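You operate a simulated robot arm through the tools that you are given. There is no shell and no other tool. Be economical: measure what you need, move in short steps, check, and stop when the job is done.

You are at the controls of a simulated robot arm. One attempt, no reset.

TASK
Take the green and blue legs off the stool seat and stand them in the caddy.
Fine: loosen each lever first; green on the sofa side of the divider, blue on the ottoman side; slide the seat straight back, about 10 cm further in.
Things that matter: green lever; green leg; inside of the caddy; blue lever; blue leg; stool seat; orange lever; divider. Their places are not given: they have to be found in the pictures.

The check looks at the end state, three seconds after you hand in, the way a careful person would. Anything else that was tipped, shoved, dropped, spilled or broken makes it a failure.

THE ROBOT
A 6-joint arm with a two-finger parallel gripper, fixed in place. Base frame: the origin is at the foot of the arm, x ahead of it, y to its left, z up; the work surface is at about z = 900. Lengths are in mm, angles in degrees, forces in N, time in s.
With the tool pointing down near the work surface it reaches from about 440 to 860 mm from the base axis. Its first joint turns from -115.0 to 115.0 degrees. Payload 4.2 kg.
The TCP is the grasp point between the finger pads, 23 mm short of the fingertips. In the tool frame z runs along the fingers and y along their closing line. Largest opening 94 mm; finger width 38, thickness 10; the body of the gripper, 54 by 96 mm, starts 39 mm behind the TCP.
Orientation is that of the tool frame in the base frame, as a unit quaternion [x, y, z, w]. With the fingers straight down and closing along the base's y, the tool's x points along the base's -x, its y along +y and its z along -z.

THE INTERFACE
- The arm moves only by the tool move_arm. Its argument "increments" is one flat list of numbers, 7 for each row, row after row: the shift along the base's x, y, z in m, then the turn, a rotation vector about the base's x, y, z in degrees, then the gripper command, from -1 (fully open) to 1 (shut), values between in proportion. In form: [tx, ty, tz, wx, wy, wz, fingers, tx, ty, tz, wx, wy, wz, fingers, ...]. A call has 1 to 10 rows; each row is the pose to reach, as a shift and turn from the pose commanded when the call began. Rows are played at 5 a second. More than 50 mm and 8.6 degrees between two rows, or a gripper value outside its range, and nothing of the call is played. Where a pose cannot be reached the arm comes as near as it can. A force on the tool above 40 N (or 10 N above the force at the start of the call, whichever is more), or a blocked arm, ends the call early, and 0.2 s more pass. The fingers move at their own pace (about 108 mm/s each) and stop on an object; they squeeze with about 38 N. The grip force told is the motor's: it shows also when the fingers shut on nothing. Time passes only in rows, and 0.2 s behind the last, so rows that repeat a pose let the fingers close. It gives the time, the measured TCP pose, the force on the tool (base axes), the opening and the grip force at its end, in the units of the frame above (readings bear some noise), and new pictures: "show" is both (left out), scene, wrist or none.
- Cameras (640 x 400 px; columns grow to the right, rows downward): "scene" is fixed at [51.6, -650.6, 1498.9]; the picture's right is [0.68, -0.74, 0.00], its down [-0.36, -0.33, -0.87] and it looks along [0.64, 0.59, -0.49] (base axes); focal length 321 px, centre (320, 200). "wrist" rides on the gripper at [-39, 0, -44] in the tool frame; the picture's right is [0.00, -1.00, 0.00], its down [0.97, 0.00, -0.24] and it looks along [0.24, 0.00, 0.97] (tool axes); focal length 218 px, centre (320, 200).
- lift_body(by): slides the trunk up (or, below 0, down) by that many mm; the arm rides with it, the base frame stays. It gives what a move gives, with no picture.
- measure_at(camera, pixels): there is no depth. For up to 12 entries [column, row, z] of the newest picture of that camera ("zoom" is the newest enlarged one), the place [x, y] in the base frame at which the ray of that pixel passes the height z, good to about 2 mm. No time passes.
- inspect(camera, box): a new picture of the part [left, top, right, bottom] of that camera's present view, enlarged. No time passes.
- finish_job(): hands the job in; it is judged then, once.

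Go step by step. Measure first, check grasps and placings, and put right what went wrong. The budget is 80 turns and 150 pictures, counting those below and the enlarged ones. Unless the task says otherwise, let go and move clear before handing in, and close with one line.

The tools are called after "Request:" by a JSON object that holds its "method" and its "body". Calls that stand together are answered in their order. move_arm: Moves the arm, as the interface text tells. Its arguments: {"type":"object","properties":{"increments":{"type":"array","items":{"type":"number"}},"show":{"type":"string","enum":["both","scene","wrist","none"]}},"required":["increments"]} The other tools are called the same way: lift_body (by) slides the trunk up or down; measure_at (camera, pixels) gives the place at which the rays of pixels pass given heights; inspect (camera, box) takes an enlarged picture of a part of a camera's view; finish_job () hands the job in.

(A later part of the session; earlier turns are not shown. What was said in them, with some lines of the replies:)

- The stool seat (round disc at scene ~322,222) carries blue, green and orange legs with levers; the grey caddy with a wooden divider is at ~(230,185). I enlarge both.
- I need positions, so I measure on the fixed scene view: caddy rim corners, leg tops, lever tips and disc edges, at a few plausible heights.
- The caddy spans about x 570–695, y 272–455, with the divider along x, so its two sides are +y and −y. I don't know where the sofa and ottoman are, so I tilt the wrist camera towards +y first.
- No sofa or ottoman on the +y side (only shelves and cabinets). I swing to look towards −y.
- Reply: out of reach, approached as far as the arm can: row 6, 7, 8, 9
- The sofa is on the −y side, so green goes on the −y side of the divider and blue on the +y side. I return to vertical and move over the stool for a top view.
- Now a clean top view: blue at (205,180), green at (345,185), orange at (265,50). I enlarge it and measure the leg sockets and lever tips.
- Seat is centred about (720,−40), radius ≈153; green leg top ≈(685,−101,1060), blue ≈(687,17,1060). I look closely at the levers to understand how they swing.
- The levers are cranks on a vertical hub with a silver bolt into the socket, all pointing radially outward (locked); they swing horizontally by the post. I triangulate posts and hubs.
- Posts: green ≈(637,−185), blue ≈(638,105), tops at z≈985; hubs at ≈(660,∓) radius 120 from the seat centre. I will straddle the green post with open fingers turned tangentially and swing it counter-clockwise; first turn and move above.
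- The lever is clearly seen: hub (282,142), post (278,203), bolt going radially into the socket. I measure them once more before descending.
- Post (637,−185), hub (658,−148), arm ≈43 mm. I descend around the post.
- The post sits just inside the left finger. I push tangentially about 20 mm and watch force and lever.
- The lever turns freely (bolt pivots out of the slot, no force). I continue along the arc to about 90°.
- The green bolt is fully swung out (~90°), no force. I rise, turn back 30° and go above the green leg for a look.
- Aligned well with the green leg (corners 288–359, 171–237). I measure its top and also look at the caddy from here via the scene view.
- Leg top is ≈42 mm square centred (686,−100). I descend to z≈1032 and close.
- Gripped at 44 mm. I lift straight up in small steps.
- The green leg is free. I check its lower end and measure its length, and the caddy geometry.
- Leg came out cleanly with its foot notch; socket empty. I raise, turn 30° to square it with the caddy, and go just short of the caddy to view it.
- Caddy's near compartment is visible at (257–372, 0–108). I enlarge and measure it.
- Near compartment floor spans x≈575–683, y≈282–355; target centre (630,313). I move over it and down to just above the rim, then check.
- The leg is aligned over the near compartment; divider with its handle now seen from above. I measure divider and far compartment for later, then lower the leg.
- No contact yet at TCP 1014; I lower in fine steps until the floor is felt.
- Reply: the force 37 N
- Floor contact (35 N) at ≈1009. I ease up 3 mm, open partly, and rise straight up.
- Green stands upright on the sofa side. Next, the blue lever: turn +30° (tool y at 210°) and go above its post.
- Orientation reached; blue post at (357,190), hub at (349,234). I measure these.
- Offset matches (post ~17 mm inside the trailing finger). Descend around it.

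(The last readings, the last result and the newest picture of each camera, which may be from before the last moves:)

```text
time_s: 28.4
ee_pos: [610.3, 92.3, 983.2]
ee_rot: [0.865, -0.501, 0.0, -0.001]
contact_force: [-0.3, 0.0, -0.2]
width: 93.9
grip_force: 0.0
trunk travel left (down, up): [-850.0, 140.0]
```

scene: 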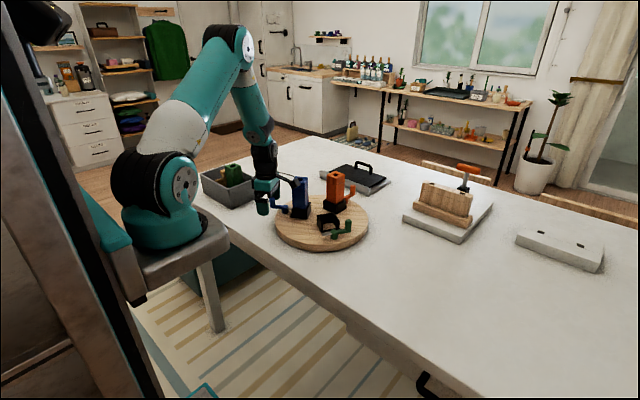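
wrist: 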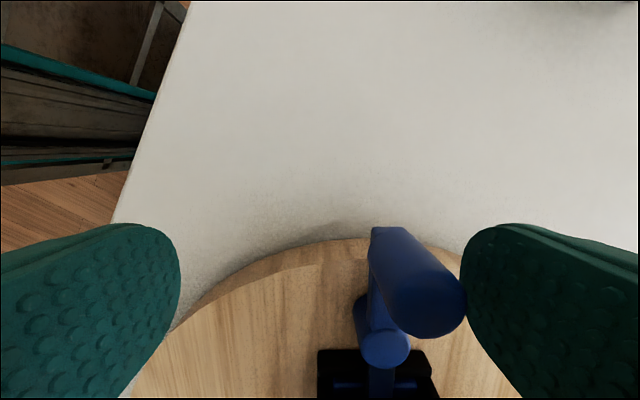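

In position, post next to the right (trailing) finger. I swing it through the same arc (rotated for blue).

Request:
{"method": "move_arm", "body": {"increments": [-0.0121, -0.0069, 0, 0, 0, 0, -1, -0.0209, -0.0122, 0, 0, 0, 0, -1, -0.0207, -0.0217, 0, 0, 0, 7.5, -1, -0.0198, -0.0309, 0, 0, 0, 15, -1, -0.0207, -0.0399, 0, 0, 0, 22.5, -1, -0.0199, -0.0486, 0, 0, 0, 30, -1, -0.021, -0.055, 0, 0, 0, 30, -1, -0.0208, -0.0612, 0, 0, 0, 30, -1, -0.0177, -0.0679, 0, 0, 0, 30, -1]}}

```text
time_s: 30.4
ee_pos: [595.0, 24.9, 983.4]
ee_rot: [0.966, -0.259, 0.0, -0.001]
contact_force: [0.7, 0.9, -0.1]
width: 94.1
grip_force: 0.1
trunk travel left (down, up): [-850.0, 140.0]
```

scene: 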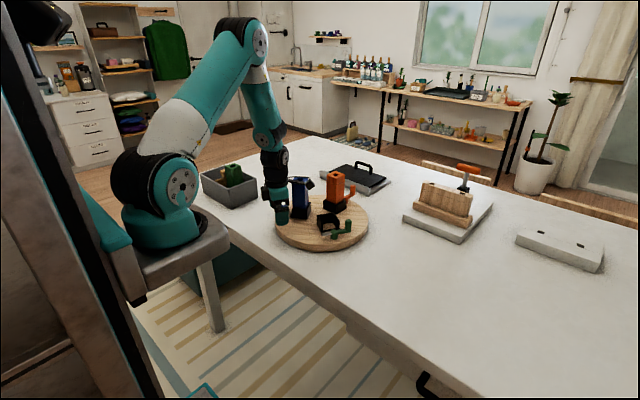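
wrist: 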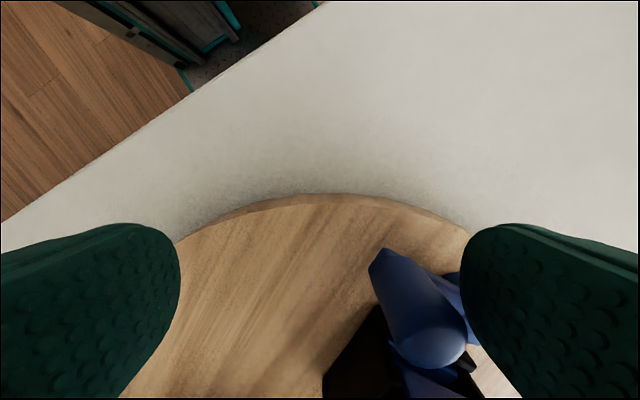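

Swing done without force. I rise, turn back to 120° and move over the blue leg to check.

Request:
{"method": "move_arm", "body": {"increments": [-0.003, 0, 0.02, 0, 0, 0, -1, -0.003, 0, 0.065, 0, 0, 0, -1, -0.003, 0, 0.11, 0, 0, 0, -1, 0, 0, 0.155, 0, 0, -7.5, -1, 0.02, 0, 0.165, 0, 0, -15, -1, 0.055, -0.004, 0.165, 0, 0, -22.5, -1, 0.092, -0.007, 0.165, 0, 0, -30, -1, 0.092, -0.007, 0.165, 0, 0, -30, -1]}}

Request:
{"method": "inspect", "body": {"camera": "wrist", "box": [200, 130, 440, 290]}}

```text
time_s: 32.2
ee_pos: [688.3, 18.9, 1148.6]
ee_rot: [0.866, -0.501, -0.001, 0.0]
contact_force: [-0.6, 0.0, -0.7]
width: 93.8
grip_force: 0.0
trunk travel left (down, up): [-850.0, 140.0]
```

scene: 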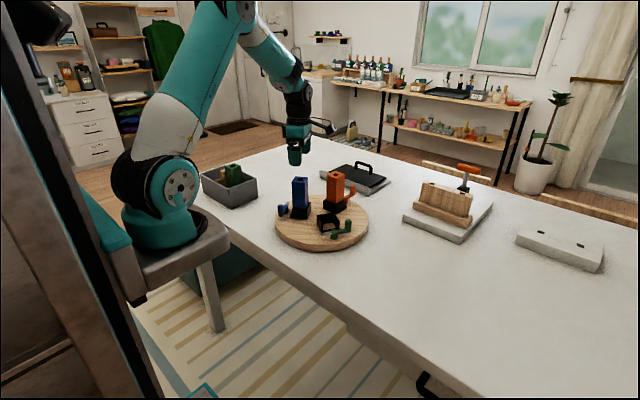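
wrist: 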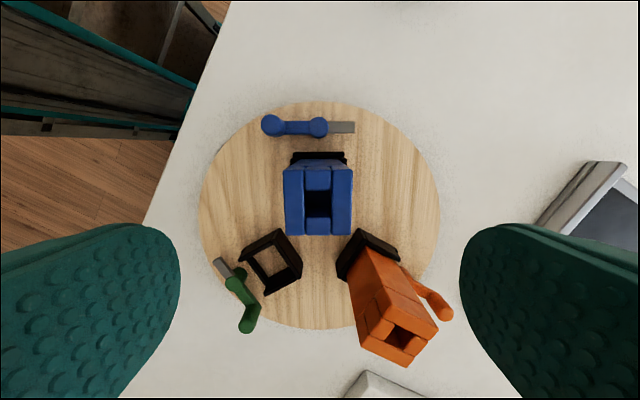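

```text
2.50 times, centred on (320, 210) of wrist
```

zoom: 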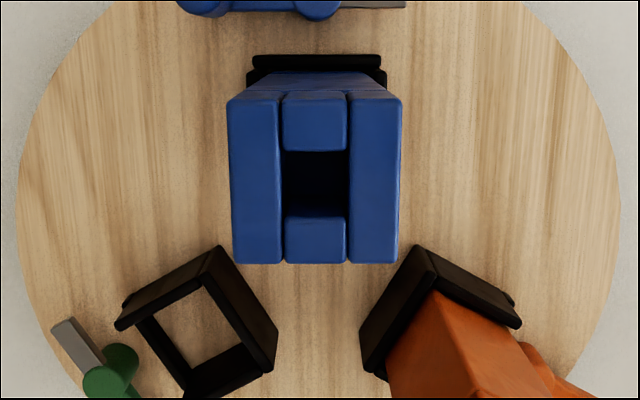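

Both bolts are out. I measure the blue leg top and the seat rim, then grasp.

Request:
{"method": "measure_at", "body": {"camera": "wrist", "pixels": [[317.6, 201.6, 1060], [320, 100, 925], [320, 329, 925], [200, 200, 925], [440, 200, 925]]}}

```text
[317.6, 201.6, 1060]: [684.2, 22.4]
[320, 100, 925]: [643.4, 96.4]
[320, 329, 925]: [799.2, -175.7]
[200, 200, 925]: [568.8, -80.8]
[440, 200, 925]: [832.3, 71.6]
```

Leg centre ≈(684.5,22). Descend with that correction and close.

Request:
{"method": "move_arm", "body": {"increments": [-0.003, 0.003, -0.04, 0, 0, 0, -1, -0.003, 0.003, -0.08, 0, 0, 0, -1, -0.003, 0.003, -0.116, 0, 0, 0, -1, -0.003, 0.003, -0.116, 0, 0, 0, -1, -0.003, 0.003, -0.116, 0, 0, 0, 1, -0.003, 0.003, -0.116, 0, 0, 0, 1, -0.003, 0.003, -0.116, 0, 0, 0, 1], "show": "wrist"}}

```text
time_s: 33.8
ee_pos: [682.3, 22.8, 1034.0]
ee_rot: [0.866, -0.5, 0.0, 0.001]
contact_force: [1.5, -0.4, 0.3]
width: 43.5
grip_force: 38.2
trunk travel left (down, up): [-850.0, 140.0]
```

wrist: 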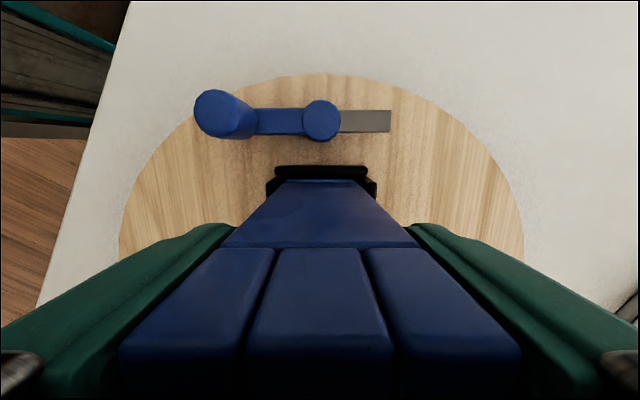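

Blue is gripped at 43.5 mm. Lift straight up.

Request:
{"method": "move_arm", "body": {"increments": [0, 0, 0.008, 0, 0, 0, 1, 0, 0, 0.02, 0, 0, 0, 1, 0, 0, 0.035, 0, 0, 0, 1, 0, 0, 0.06, 0, 0, 0, 1, 0, 0, 0.1, 0, 0, 0, 1, 0, 0, 0.145, 0, 0, 0, 1, 0, 0, 0.19, 0, 0, 0, 1]}}

```text
time_s: 35.4
ee_pos: [683.7, 21.4, 1223.0]
ee_rot: [0.866, -0.5, 0.0, 0.0]
contact_force: [0.4, -0.1, -2.8]
width: 43.9
grip_force: 38.1
trunk travel left (down, up): [-850.0, 140.0]
```

scene: 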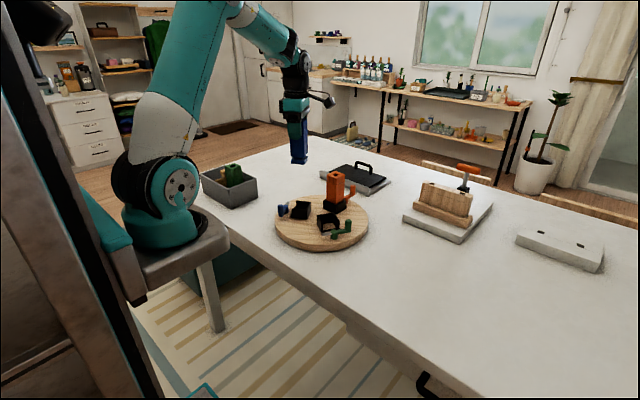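
wrist: 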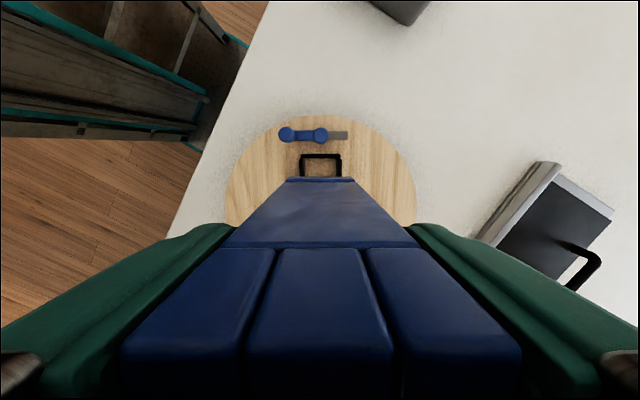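

Blue is out cleanly. I carry it at height to above the far compartment (630,410), turning −30°.

Request:
{"method": "move_arm", "body": {"increments": [-0.006, 0.043, 0, 0, 0, -4, 1, -0.012, 0.086, 0, 0, 0, -8, 1, -0.018, 0.13, 0, 0, 0, -12, 1, -0.024, 0.173, 0, 0, 0, -16, 1, -0.03, 0.216, 0, 0, 0, -20, 1, -0.036, 0.26, 0, 0, 0, -24, 1, -0.042, 0.303, 0, 0, 0, -27, 1, -0.048, 0.346, 0, 0, 0, -30, 1, -0.054, 0.388, 0, 0, 0, -30, 1, -0.054, 0.388, 0, 0, 0, -30, 1]}}

Request:
{"method": "move_arm", "body": {"increments": [0, 0, -0.04, 0, 0, 0, 1, 0, 0, -0.08, 0, 0, 0, 1, 0, 0, -0.11, 0, 0, 0, 1, 0, 0, -0.11, 0, 0, 0, 1]}}

Request:
{"method": "inspect", "body": {"camera": "scene", "box": [170, 110, 280, 215]}}

```text
time_s: 37.6
ee_pos: [629.6, 409.8, 1220.2]
ee_rot: [-0.707, 0.707, 0.0, -0.001]
contact_force: [0.8, -0.5, -3.3]
width: 43.6
grip_force: 37.7
trunk travel left (down, up): [-850.0, 140.0]
```

scene: 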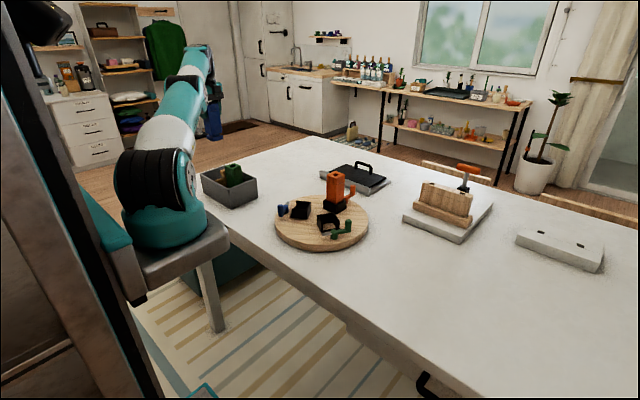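
wrist: 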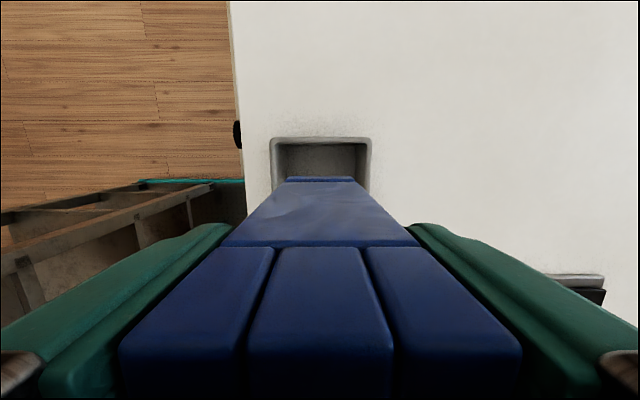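

```text
time_s: 38.6
ee_pos: [629.3, 407.0, 1114.7]
ee_rot: [-0.707, 0.707, 0.0, 0.0]
contact_force: [-0.6, 0.0, -2.9]
width: 43.8
grip_force: 38.1
trunk travel left (down, up): [-850.0, 140.0]
```

scene: 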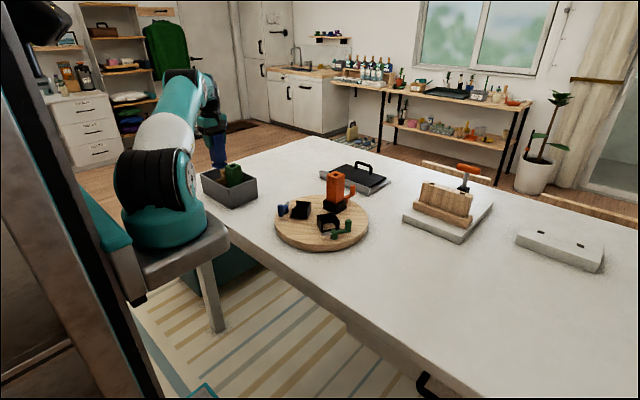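
wrist: 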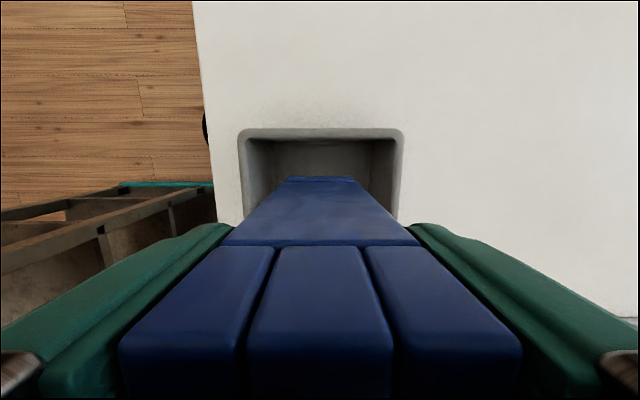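

```text
3.81 times, centred on (225, 162) of scene
```

zoom: 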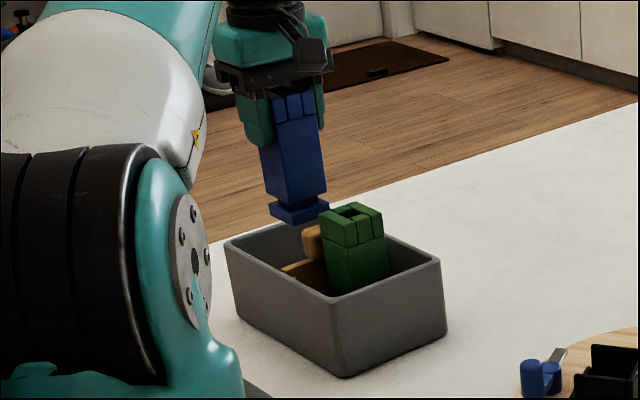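

Blue hangs above the far compartment, behind the divider handle. I check the rear wall clearance before lowering.

Request:
{"method": "measure_at", "body": {"camera": "wrist", "pixels": [[320, 139, 980], [320, 128, 980], [320, 172, 905], [248, 150, 980], [394, 150, 980]]}}

```text
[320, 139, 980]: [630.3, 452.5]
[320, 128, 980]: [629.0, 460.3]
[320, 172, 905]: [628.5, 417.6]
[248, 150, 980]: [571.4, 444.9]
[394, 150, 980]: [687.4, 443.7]
```

Free range is y≈372–452, so I shift +4 mm and lower.

Request:
{"method": "move_arm", "body": {"increments": [0, 0.004, -0.02, 0, 0, 0, 1, 0, 0.004, -0.05, 0, 0, 0, 1, 0, 0.004, -0.08, 0, 0, 0, 1, 0, 0.004, -0.092, 0, 0, 0, 1, 0, 0.004, -0.096, 0, 0, 0, 1], "show": "scene"}}

Request:
{"method": "move_arm", "body": {"increments": [0, 0, -0.002, 0, 0, 0, 1, 0, 0, -0.004, 0, 0, 0, 1, 0, 0, -0.006, 0, 0, 0, 1], "show": "none"}}

```text
time_s: 39.8
ee_pos: [630.2, 414.0, 1016.5]
ee_rot: [-0.707, 0.708, 0.0, 0.0]
contact_force: [0.4, 1.0, -2.0]
width: 43.8
grip_force: 37.9
trunk travel left (down, up): [-850.0, 140.0]
```

scene: 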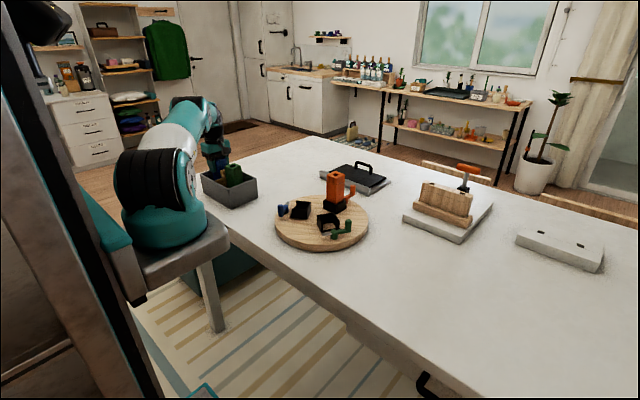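

```text
time_s: 40.6
ee_pos: [630.2, 412.4, 1012.2]
ee_rot: [0.707, -0.707, 0.0, -0.001]
contact_force: [-0.6, 0.2, -0.8]
width: 43.5
grip_force: 38.3
trunk travel left (down, up): [-850.0, 140.0]
```

Force is starting to change; a little further to floor contact.

Request:
{"method": "move_arm", "body": {"increments": [0, 0, -0.001, 0, 0, 0, 1, 0, 0, -0.002, 0, 0, 0, 1, 0, 0, -0.002, 0, 0, 0, 1], "show": "none"}}

```text
time_s: 41.4
ee_pos: [629.9, 412.8, 1011.7]
ee_rot: [-0.706, 0.708, 0.0, 0.002]
contact_force: [-0.7, -1.9, 13.8]
width: 43.7
grip_force: 38.4
trunk travel left (down, up): [-850.0, 140.0]
```

Floor contact (14 N). I ease 1 mm, open partly, and rise straight up.

Request:
{"method": "move_arm", "body": {"increments": [0, 0, 0.0015, 0, 0, 0, 1, 0, 0, 0.0015, 0, 0, 0, -0.3, 0, 0, 0.0015, 0, 0, 0, -0.3, 0, 0, 0.0015, 0, 0, 0, -0.3, 0, 0, 0.02, 0, 0, 0, -0.3, 0, 0, 0.05, 0, 0, 0, -0.3, 0, 0, 0.09, 0, 0, 0, -0.3, 0, 0, 0.135, 0, 0, 0, -0.3, 0, 0, 0.18, 0, 0, 0, -0.3]}}

Request:
{"method": "inspect", "body": {"camera": "scene", "box": [180, 130, 280, 215]}}

```text
time_s: 43.4
ee_pos: [632.1, 411.7, 1189.9]
ee_rot: [0.707, -0.707, 0.0, 0.001]
contact_force: [-0.4, 0.5, -0.7]
width: 61.2
grip_force: 0.1
trunk travel left (down, up): [-850.0, 140.0]
```

scene: 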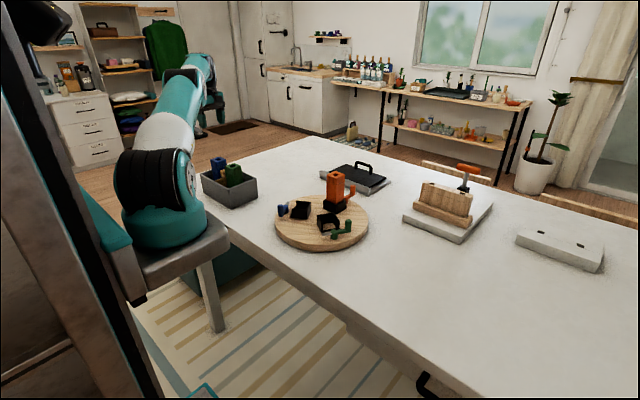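
wrist: 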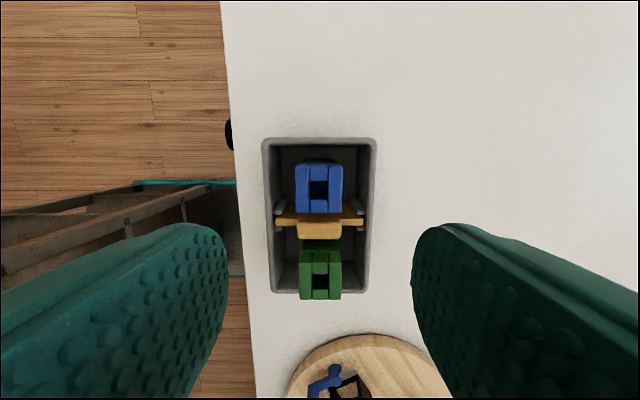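

```text
4.71 times, centred on (230, 172) of scene
```

zoom: 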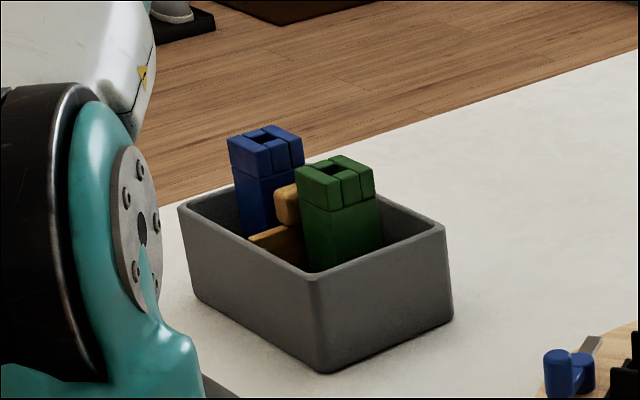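

Both legs stand, green on the sofa side and blue on the other. Now for the seat: I go to its near side with open fingers closing along y, to push the rim at two symmetric points towards +x.

Request:
{"method": "move_arm", "body": {"increments": [-0.01, -0.04, 0, 0, 0, -8, -0.3, -0.02, -0.08, 0, 0, 0, -16, -0.5, -0.03, -0.12, 0, 0, 0, -24, -0.7, -0.04, -0.16, 0, 0, 0, -32, -1, -0.05, -0.2, 0, 0, 0, -40, -1, -0.06, -0.24, 0, 0, 0, -48, -1, -0.07, -0.28, 0, 0, 0, -56, -1, -0.08, -0.32, 0, 0, 0, -64, -1, -0.09, -0.36, 0, 0, 0, -72, -1, -0.095, -0.4, 0, 0, 0, -80, -1], "show": "none"}}

Request:
{"method": "move_arm", "body": {"increments": [0, -0.03, 0, 0, 0, -5, -1, 0, -0.052, 0, 0, 0, -10, -1, 0, -0.052, 0, 0, 0, -10, -1]}}

```text
time_s: 45.6
ee_pos: [534.7, 13.0, 1191.2]
ee_rot: [-0.086, 0.996, 0.0, 0.0]
contact_force: [0.9, 0.5, -0.2]
width: 93.9
grip_force: 0.1
trunk travel left (down, up): [-850.0, 140.0]
```

```text
time_s: 46.4
ee_pos: [535.1, -37.0, 1190.9]
ee_rot: [0.001, 1.0, 0.0, 0.001]
contact_force: [-0.2, -0.2, -0.6]
width: 94.1
grip_force: 0.1
trunk travel left (down, up): [-850.0, 140.0]
```

scene: 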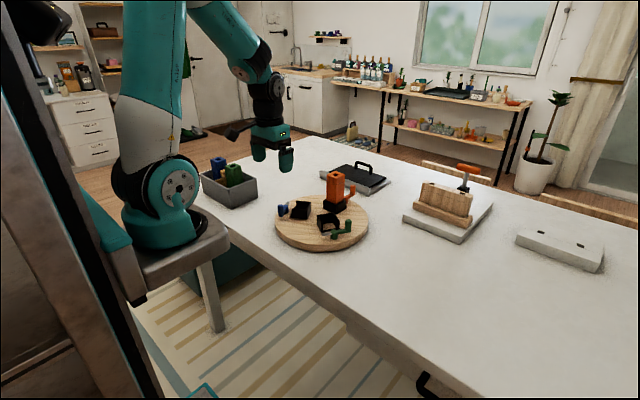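
wrist: 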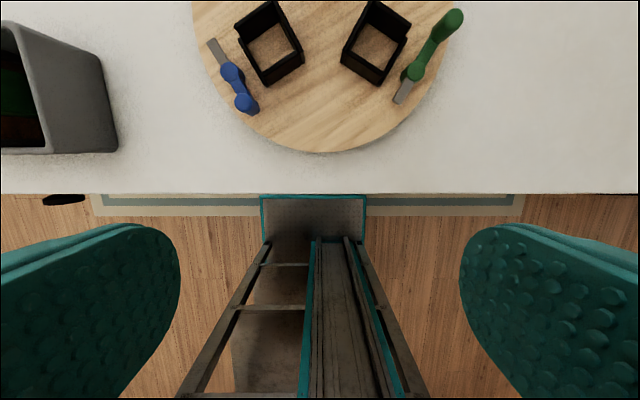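

View from above the near rim. I enlarge to get the rim and centreline precisely.

Request:
{"method": "inspect", "body": {"camera": "wrist", "box": [180, 0, 470, 200]}}

Request:
{"method": "inspect", "body": {"camera": "scene", "box": [260, 150, 410, 260]}}

```text
2.00 times, centred on (325, 100) of wrist
```

zoom: 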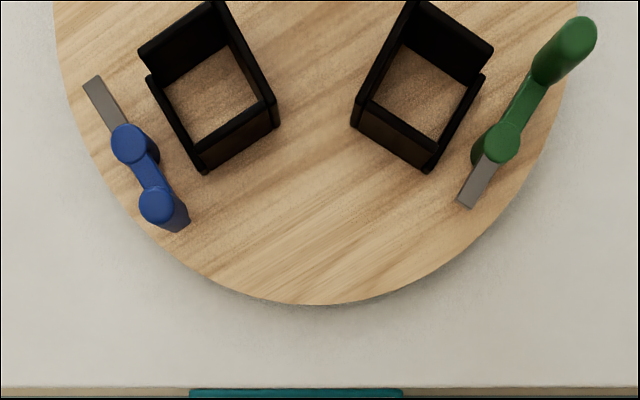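

```text
3.64 times, centred on (335, 205) of scene
```

zoom: 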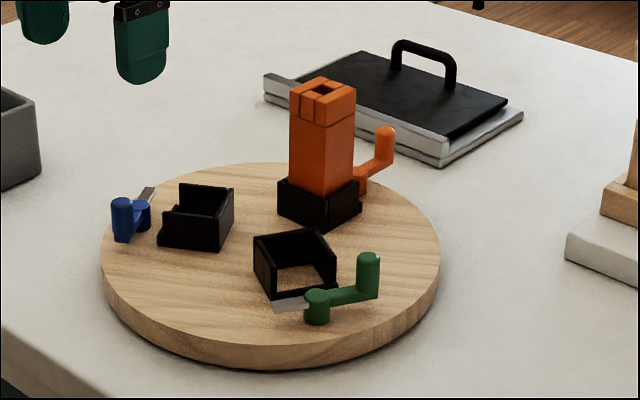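

I measure near rim, left/right rim at equal rows, the orange post, and the tray's front edge for clearance.

Request:
{"method": "measure_at", "body": {"camera": "wrist", "pixels": [[322.5, 152, 915], [322.5, 151, 925], [322.5, 148, 930], [202.5, 40, 925], [451, 40, 925], [325, 193, 900], [245, 100, 985], [247, 137, 925], [400, 137, 925]]}}

Request:
{"method": "measure_at", "body": {"camera": "scene", "pixels": [[352.9, 186.3, 985], [368, 194.8, 900], [320, 177.5, 900], [346, 187, 900], [388.5, 182.6, 900]]}}

```text
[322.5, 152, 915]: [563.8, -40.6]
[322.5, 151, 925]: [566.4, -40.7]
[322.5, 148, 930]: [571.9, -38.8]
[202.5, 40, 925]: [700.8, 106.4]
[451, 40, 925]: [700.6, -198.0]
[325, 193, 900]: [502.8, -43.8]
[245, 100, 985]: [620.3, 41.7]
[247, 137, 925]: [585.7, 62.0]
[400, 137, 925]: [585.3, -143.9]
```

```text
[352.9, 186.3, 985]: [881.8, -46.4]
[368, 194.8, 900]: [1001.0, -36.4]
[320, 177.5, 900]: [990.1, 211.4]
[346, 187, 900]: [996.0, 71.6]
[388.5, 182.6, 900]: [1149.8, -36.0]
```

Seat centre ≈(720,−43); the tray's front edge is at x≈995, so a 98 mm shift leaves ~20 mm. I descend on the near side to z≈930.

Request:
{"method": "move_arm", "body": {"increments": [-0.008, -0.006, -0.045, 0, 0, 0, -1, -0.008, -0.006, -0.09, 0, 0, 0, -1, -0.008, -0.006, -0.135, 0, 0, 0, -1, -0.008, -0.006, -0.18, 0, 0, 0, -1, -0.008, -0.006, -0.225, 0, 0, 0, -1, -0.008, -0.006, -0.26, 0, 0, 0, -1, -0.008, -0.006, -0.26, 0, 0, 0, -1]}}

Request:
{"method": "inspect", "body": {"camera": "scene", "box": [230, 160, 380, 265]}}

```text
time_s: 48.0
ee_pos: [526.6, -44.4, 929.2]
ee_rot: [0.0, 1.0, 0.0, 0.0]
contact_force: [0.3, -0.6, 1.1]
width: 94.0
grip_force: 0.0
trunk travel left (down, up): [-850.0, 140.0]
```

scene: 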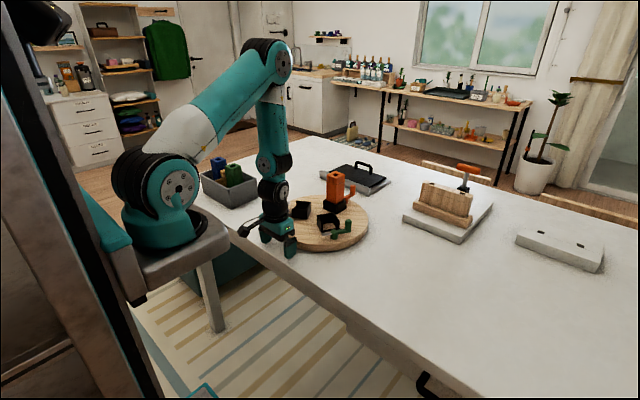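
wrist: 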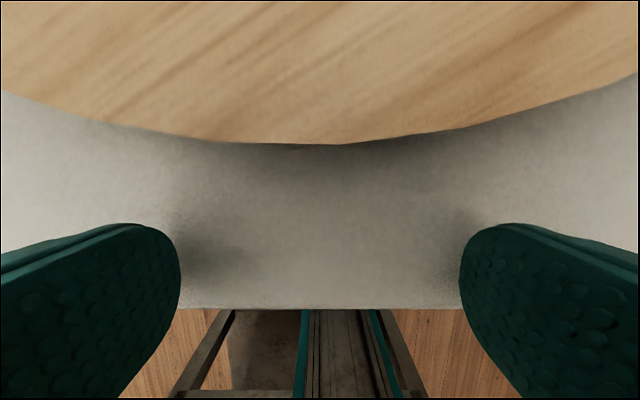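

```text
3.81 times, centred on (305, 212) of scene
```

zoom: 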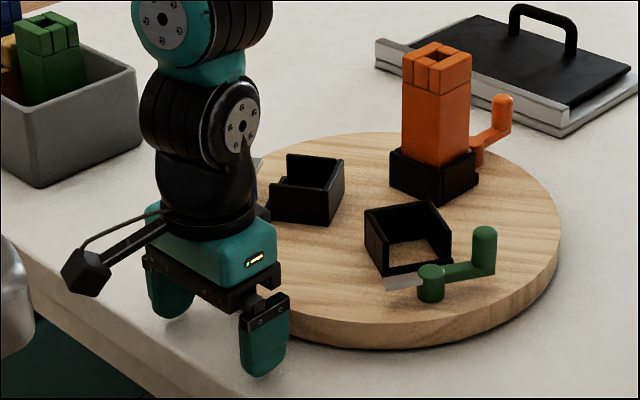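

Fingers are level with the rim, symmetric. I advance gently to contact and a bit further, then check.

Request:
{"method": "move_arm", "body": {"increments": [0.01, 0, 0, 0, 0, 0, -1, 0.02, 0, 0, 0, 0, 0, -1, 0.024, 0, 0, 0, 0, 0, -1, 0.028, 0, 0, 0, 0, 0, -1, 0.032, 0, 0, 0, 0, 0, -1, 0.036, 0, 0, 0, 0, 0, -1, 0.04, 0, 0, 0, 0, 0, -1, 0.044, 0, 0, 0, 0, 0, -1]}}

```text
time_s: 49.8
ee_pos: [571.7, -44.9, 929.8]
ee_rot: [0.001, 1.0, 0.0, 0.001]
contact_force: [-6.3, 3.2, 0.8]
width: 94.0
grip_force: 0.1
trunk travel left (down, up): [-850.0, 140.0]
```

scene: 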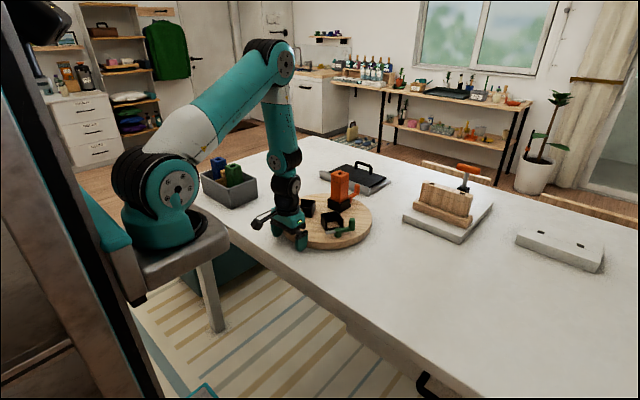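
wrist: 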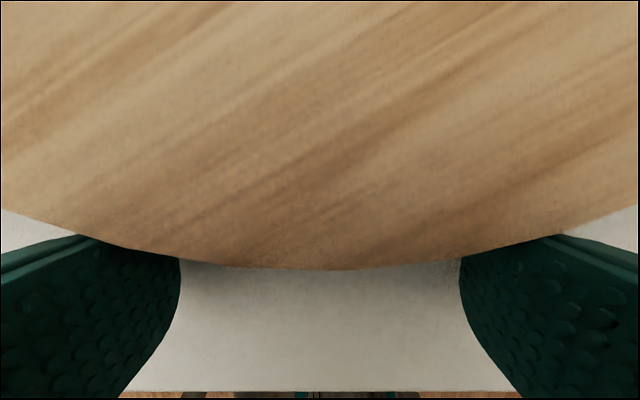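

In contact on both fingers and sliding with ~6 N. I measure the rim to know the travel so far.

Request:
{"method": "measure_at", "body": {"camera": "wrist", "pixels": [[328, 271, 925], [328, 271, 915], [100, 243, 925], [543, 243, 925]]}}

```text
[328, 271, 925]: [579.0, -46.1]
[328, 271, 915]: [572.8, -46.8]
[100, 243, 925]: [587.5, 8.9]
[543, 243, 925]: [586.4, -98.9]
```

Seat has moved ≈12 mm (near rim ≈TCP+7). Another ≈85 mm needed; I push 60 mm and check.

Request:
{"method": "move_arm", "body": {"increments": [0.007, 0, 0, 0, 0, 0, -1, 0.014, 0, 0, 0, 0, 0, -1, 0.021, 0, 0, 0, 0, 0, -1, 0.028, 0, 0, 0, 0, 0, -1, 0.035, 0, 0, 0, 0, 0, -1, 0.042, 0, 0, 0, 0, 0, -1, 0.048, 0, 0, 0, 0, 0, -1, 0.054, 0, 0, 0, 0, 0, -1, 0.058, 0, 0, 0, 0, 0, -1, 0.06, 0, 0, 0, 0, 0, -1]}}

Request:
{"method": "inspect", "body": {"camera": "scene", "box": [270, 150, 410, 250]}}

```text
time_s: 52.0
ee_pos: [630.3, -45.2, 930.2]
ee_rot: [0.0, 1.0, 0.0, 0.0]
contact_force: [-10.4, 0.7, 2.2]
width: 94.2
grip_force: 0.1
trunk travel left (down, up): [-850.0, 140.0]
```

scene: 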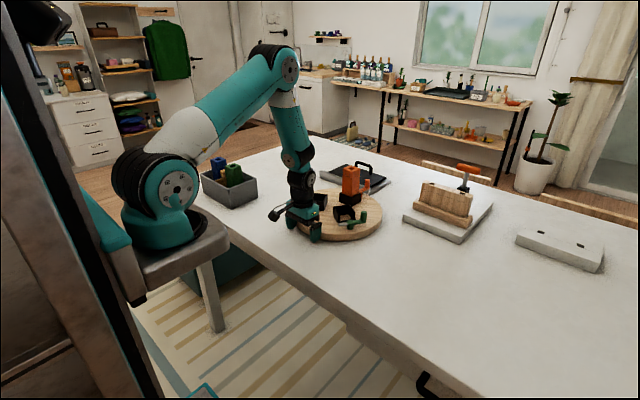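
wrist: 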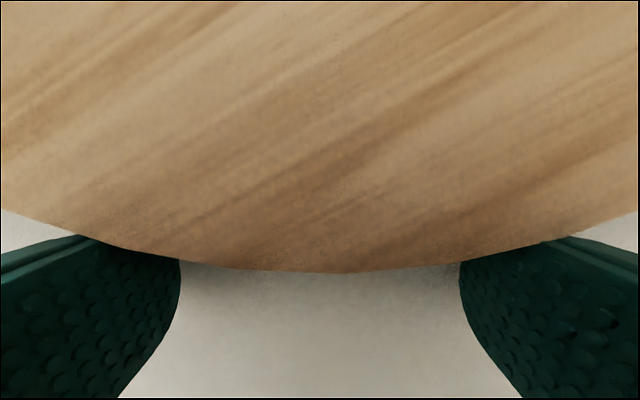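

```text
4.00 times, centred on (340, 200) of scene
```

zoom: 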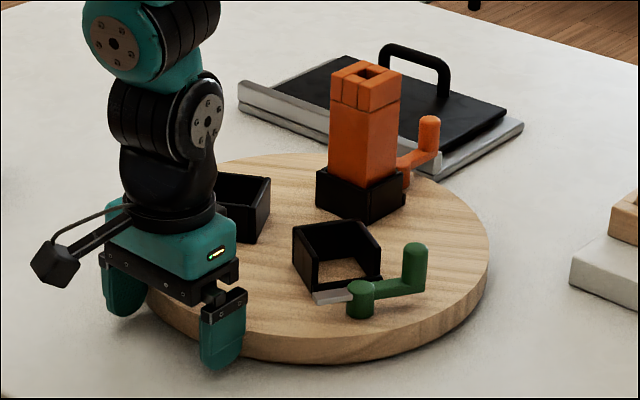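

Sliding straight, no rotation. About 25 mm remain, well short of the tray; I finish the push slowly.

Request:
{"method": "move_arm", "body": {"increments": [0.005, 0, 0, 0, 0, 0, -1, 0.01, 0, 0, 0, 0, 0, -1, 0.014, 0, 0, 0, 0, 0, -1, 0.018, 0, 0, 0, 0, 0, -1, 0.021, 0, 0, 0, 0, 0, -1, 0.024, 0, 0, 0, 0, 0, -1, 0.025, 0, 0, 0, 0, 0, -1], "show": "none"}}

Request:
{"method": "inspect", "body": {"camera": "scene", "box": [290, 150, 410, 250]}}

```text
time_s: 53.6
ee_pos: [654.8, -45.9, 931.3]
ee_rot: [0.0, 1.0, 0.0, 0.0]
contact_force: [-12.3, -0.6, 2.7]
width: 93.9
grip_force: 0.2
trunk travel left (down, up): [-850.0, 140.0]
```

```text
4.00 times, centred on (350, 200) of scene
```

zoom: 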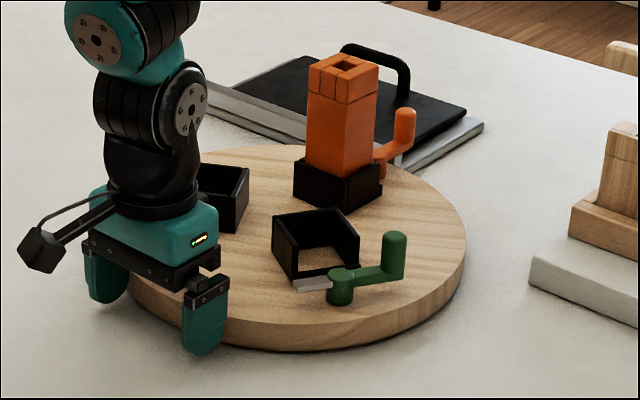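

Near rim should be ≈662 (≈96 mm moved). I back off, rise, and verify.

Request:
{"method": "move_arm", "body": {"increments": [-0.02, 0, 0, 0, 0, 0, -1, -0.05, 0, 0, 0, 0, 0, -1, -0.08, 0, 0.02, 0, 0, 0, -1, -0.09, 0, 0.06, 0, 0, 0, -1, -0.09, 0, 0.11, 0, 0, 0, -1, -0.09, 0, 0.16, 0, 0, 0, -1, -0.09, 0, 0.21, 0, 0, 0, -1, -0.08, 0, 0.25, 0, 0, 0, -1, -0.04, 0, 0.26, 0, 0, 0, -1, 0, 0, 0.26, 0, 0, 0, -1]}}

```text
time_s: 55.8
ee_pos: [655.6, -45.7, 1189.5]
ee_rot: [0.001, 1.0, 0.0, -0.001]
contact_force: [-0.4, -0.3, 0.4]
width: 94.5
grip_force: 0.0
trunk travel left (down, up): [-850.0, 140.0]
```

scene: 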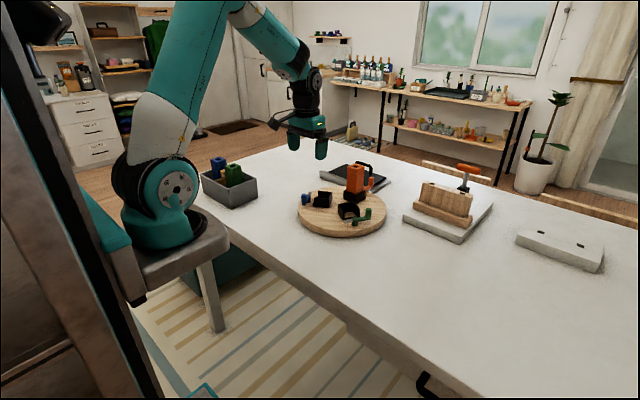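
wrist: 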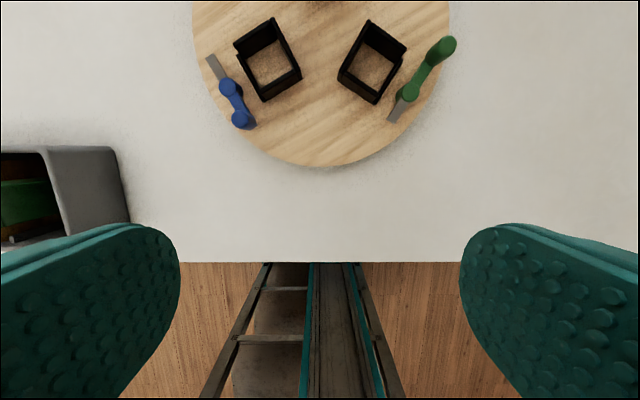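

Request:
{"method": "measure_at", "body": {"camera": "wrist", "pixels": [[320, 165, 925], [320, 166, 915], [202, 65, 925], [438, 65, 925], [440, 46, 985], [241, 119, 985]]}}

Request:
{"method": "inspect", "body": {"camera": "scene", "box": [285, 150, 405, 245]}}

Request:
{"method": "inspect", "body": {"camera": "scene", "box": [180, 130, 280, 215]}}

```text
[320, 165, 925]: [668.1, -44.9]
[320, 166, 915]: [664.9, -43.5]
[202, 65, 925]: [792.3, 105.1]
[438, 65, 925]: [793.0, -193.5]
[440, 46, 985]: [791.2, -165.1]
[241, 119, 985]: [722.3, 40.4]
```

```text
4.21 times, centred on (345, 198) of scene
```

zoom: 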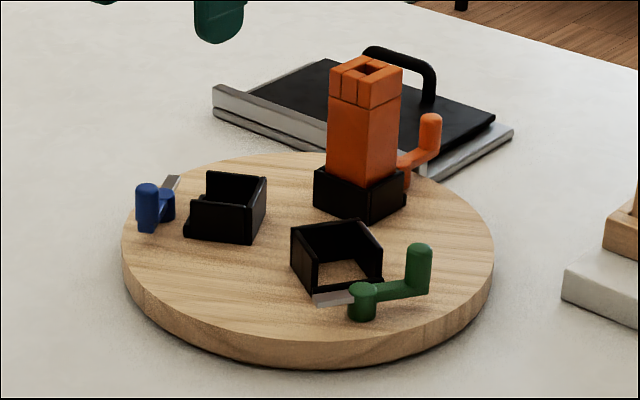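

```text
4.71 times, centred on (230, 172) of scene
```

zoom: 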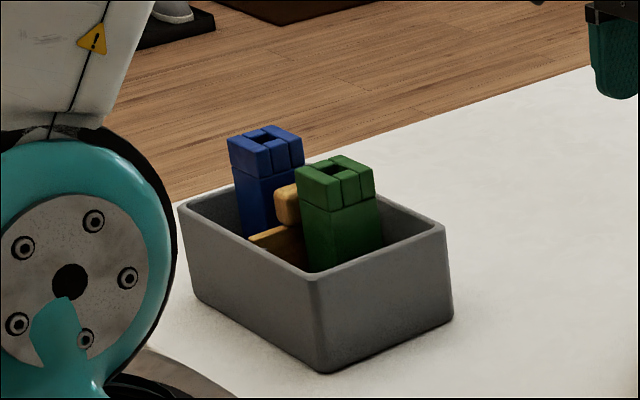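

Seat moved ≈101 mm straight (rim 566→667, y unchanged), orange leg untouched. As a last check that the ottoman is on +y, I locate the teal box under the table near scene (225,265).

Request:
{"method": "inspect", "body": {"camera": "scene", "box": [120, 210, 320, 400]}}

Request:
{"method": "measure_at", "body": {"camera": "scene", "pixels": [[225, 260, 400], [225, 300, 0], [250, 275, 300], [187, 280, 300]]}}

```text
2.11 times, centred on (220, 305) of scene
```

zoom: 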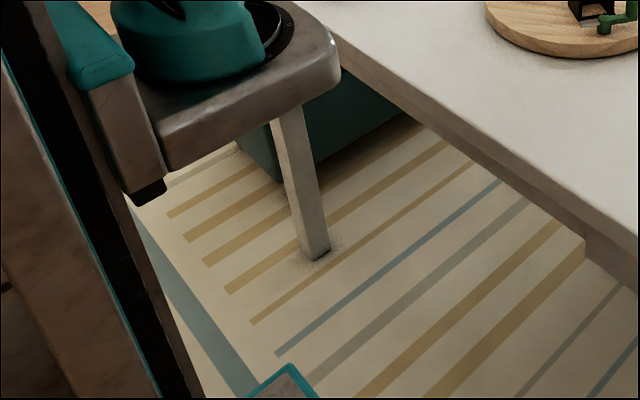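

```text
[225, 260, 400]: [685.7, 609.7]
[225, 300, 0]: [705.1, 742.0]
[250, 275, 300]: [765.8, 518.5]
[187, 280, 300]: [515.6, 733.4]
```

The teal ottoman-like box is at y≈500–740, on the +y side, which matches blue's place. The arm is clear and everything stands, so I hand in.

Request:
{"method": "finish_job", "body": {}}

```text
The job is handed in.
```

The green and blue levers are loosened. The green leg stands on the sofa side of the divider and the blue leg on the other side, which I took as the ottoman side. The seat is about 10 cm further in, slid straight back with the orange leg untouched. I saw the sofa clearly, but identified the ottoman only from a teal box beyond the caddy.
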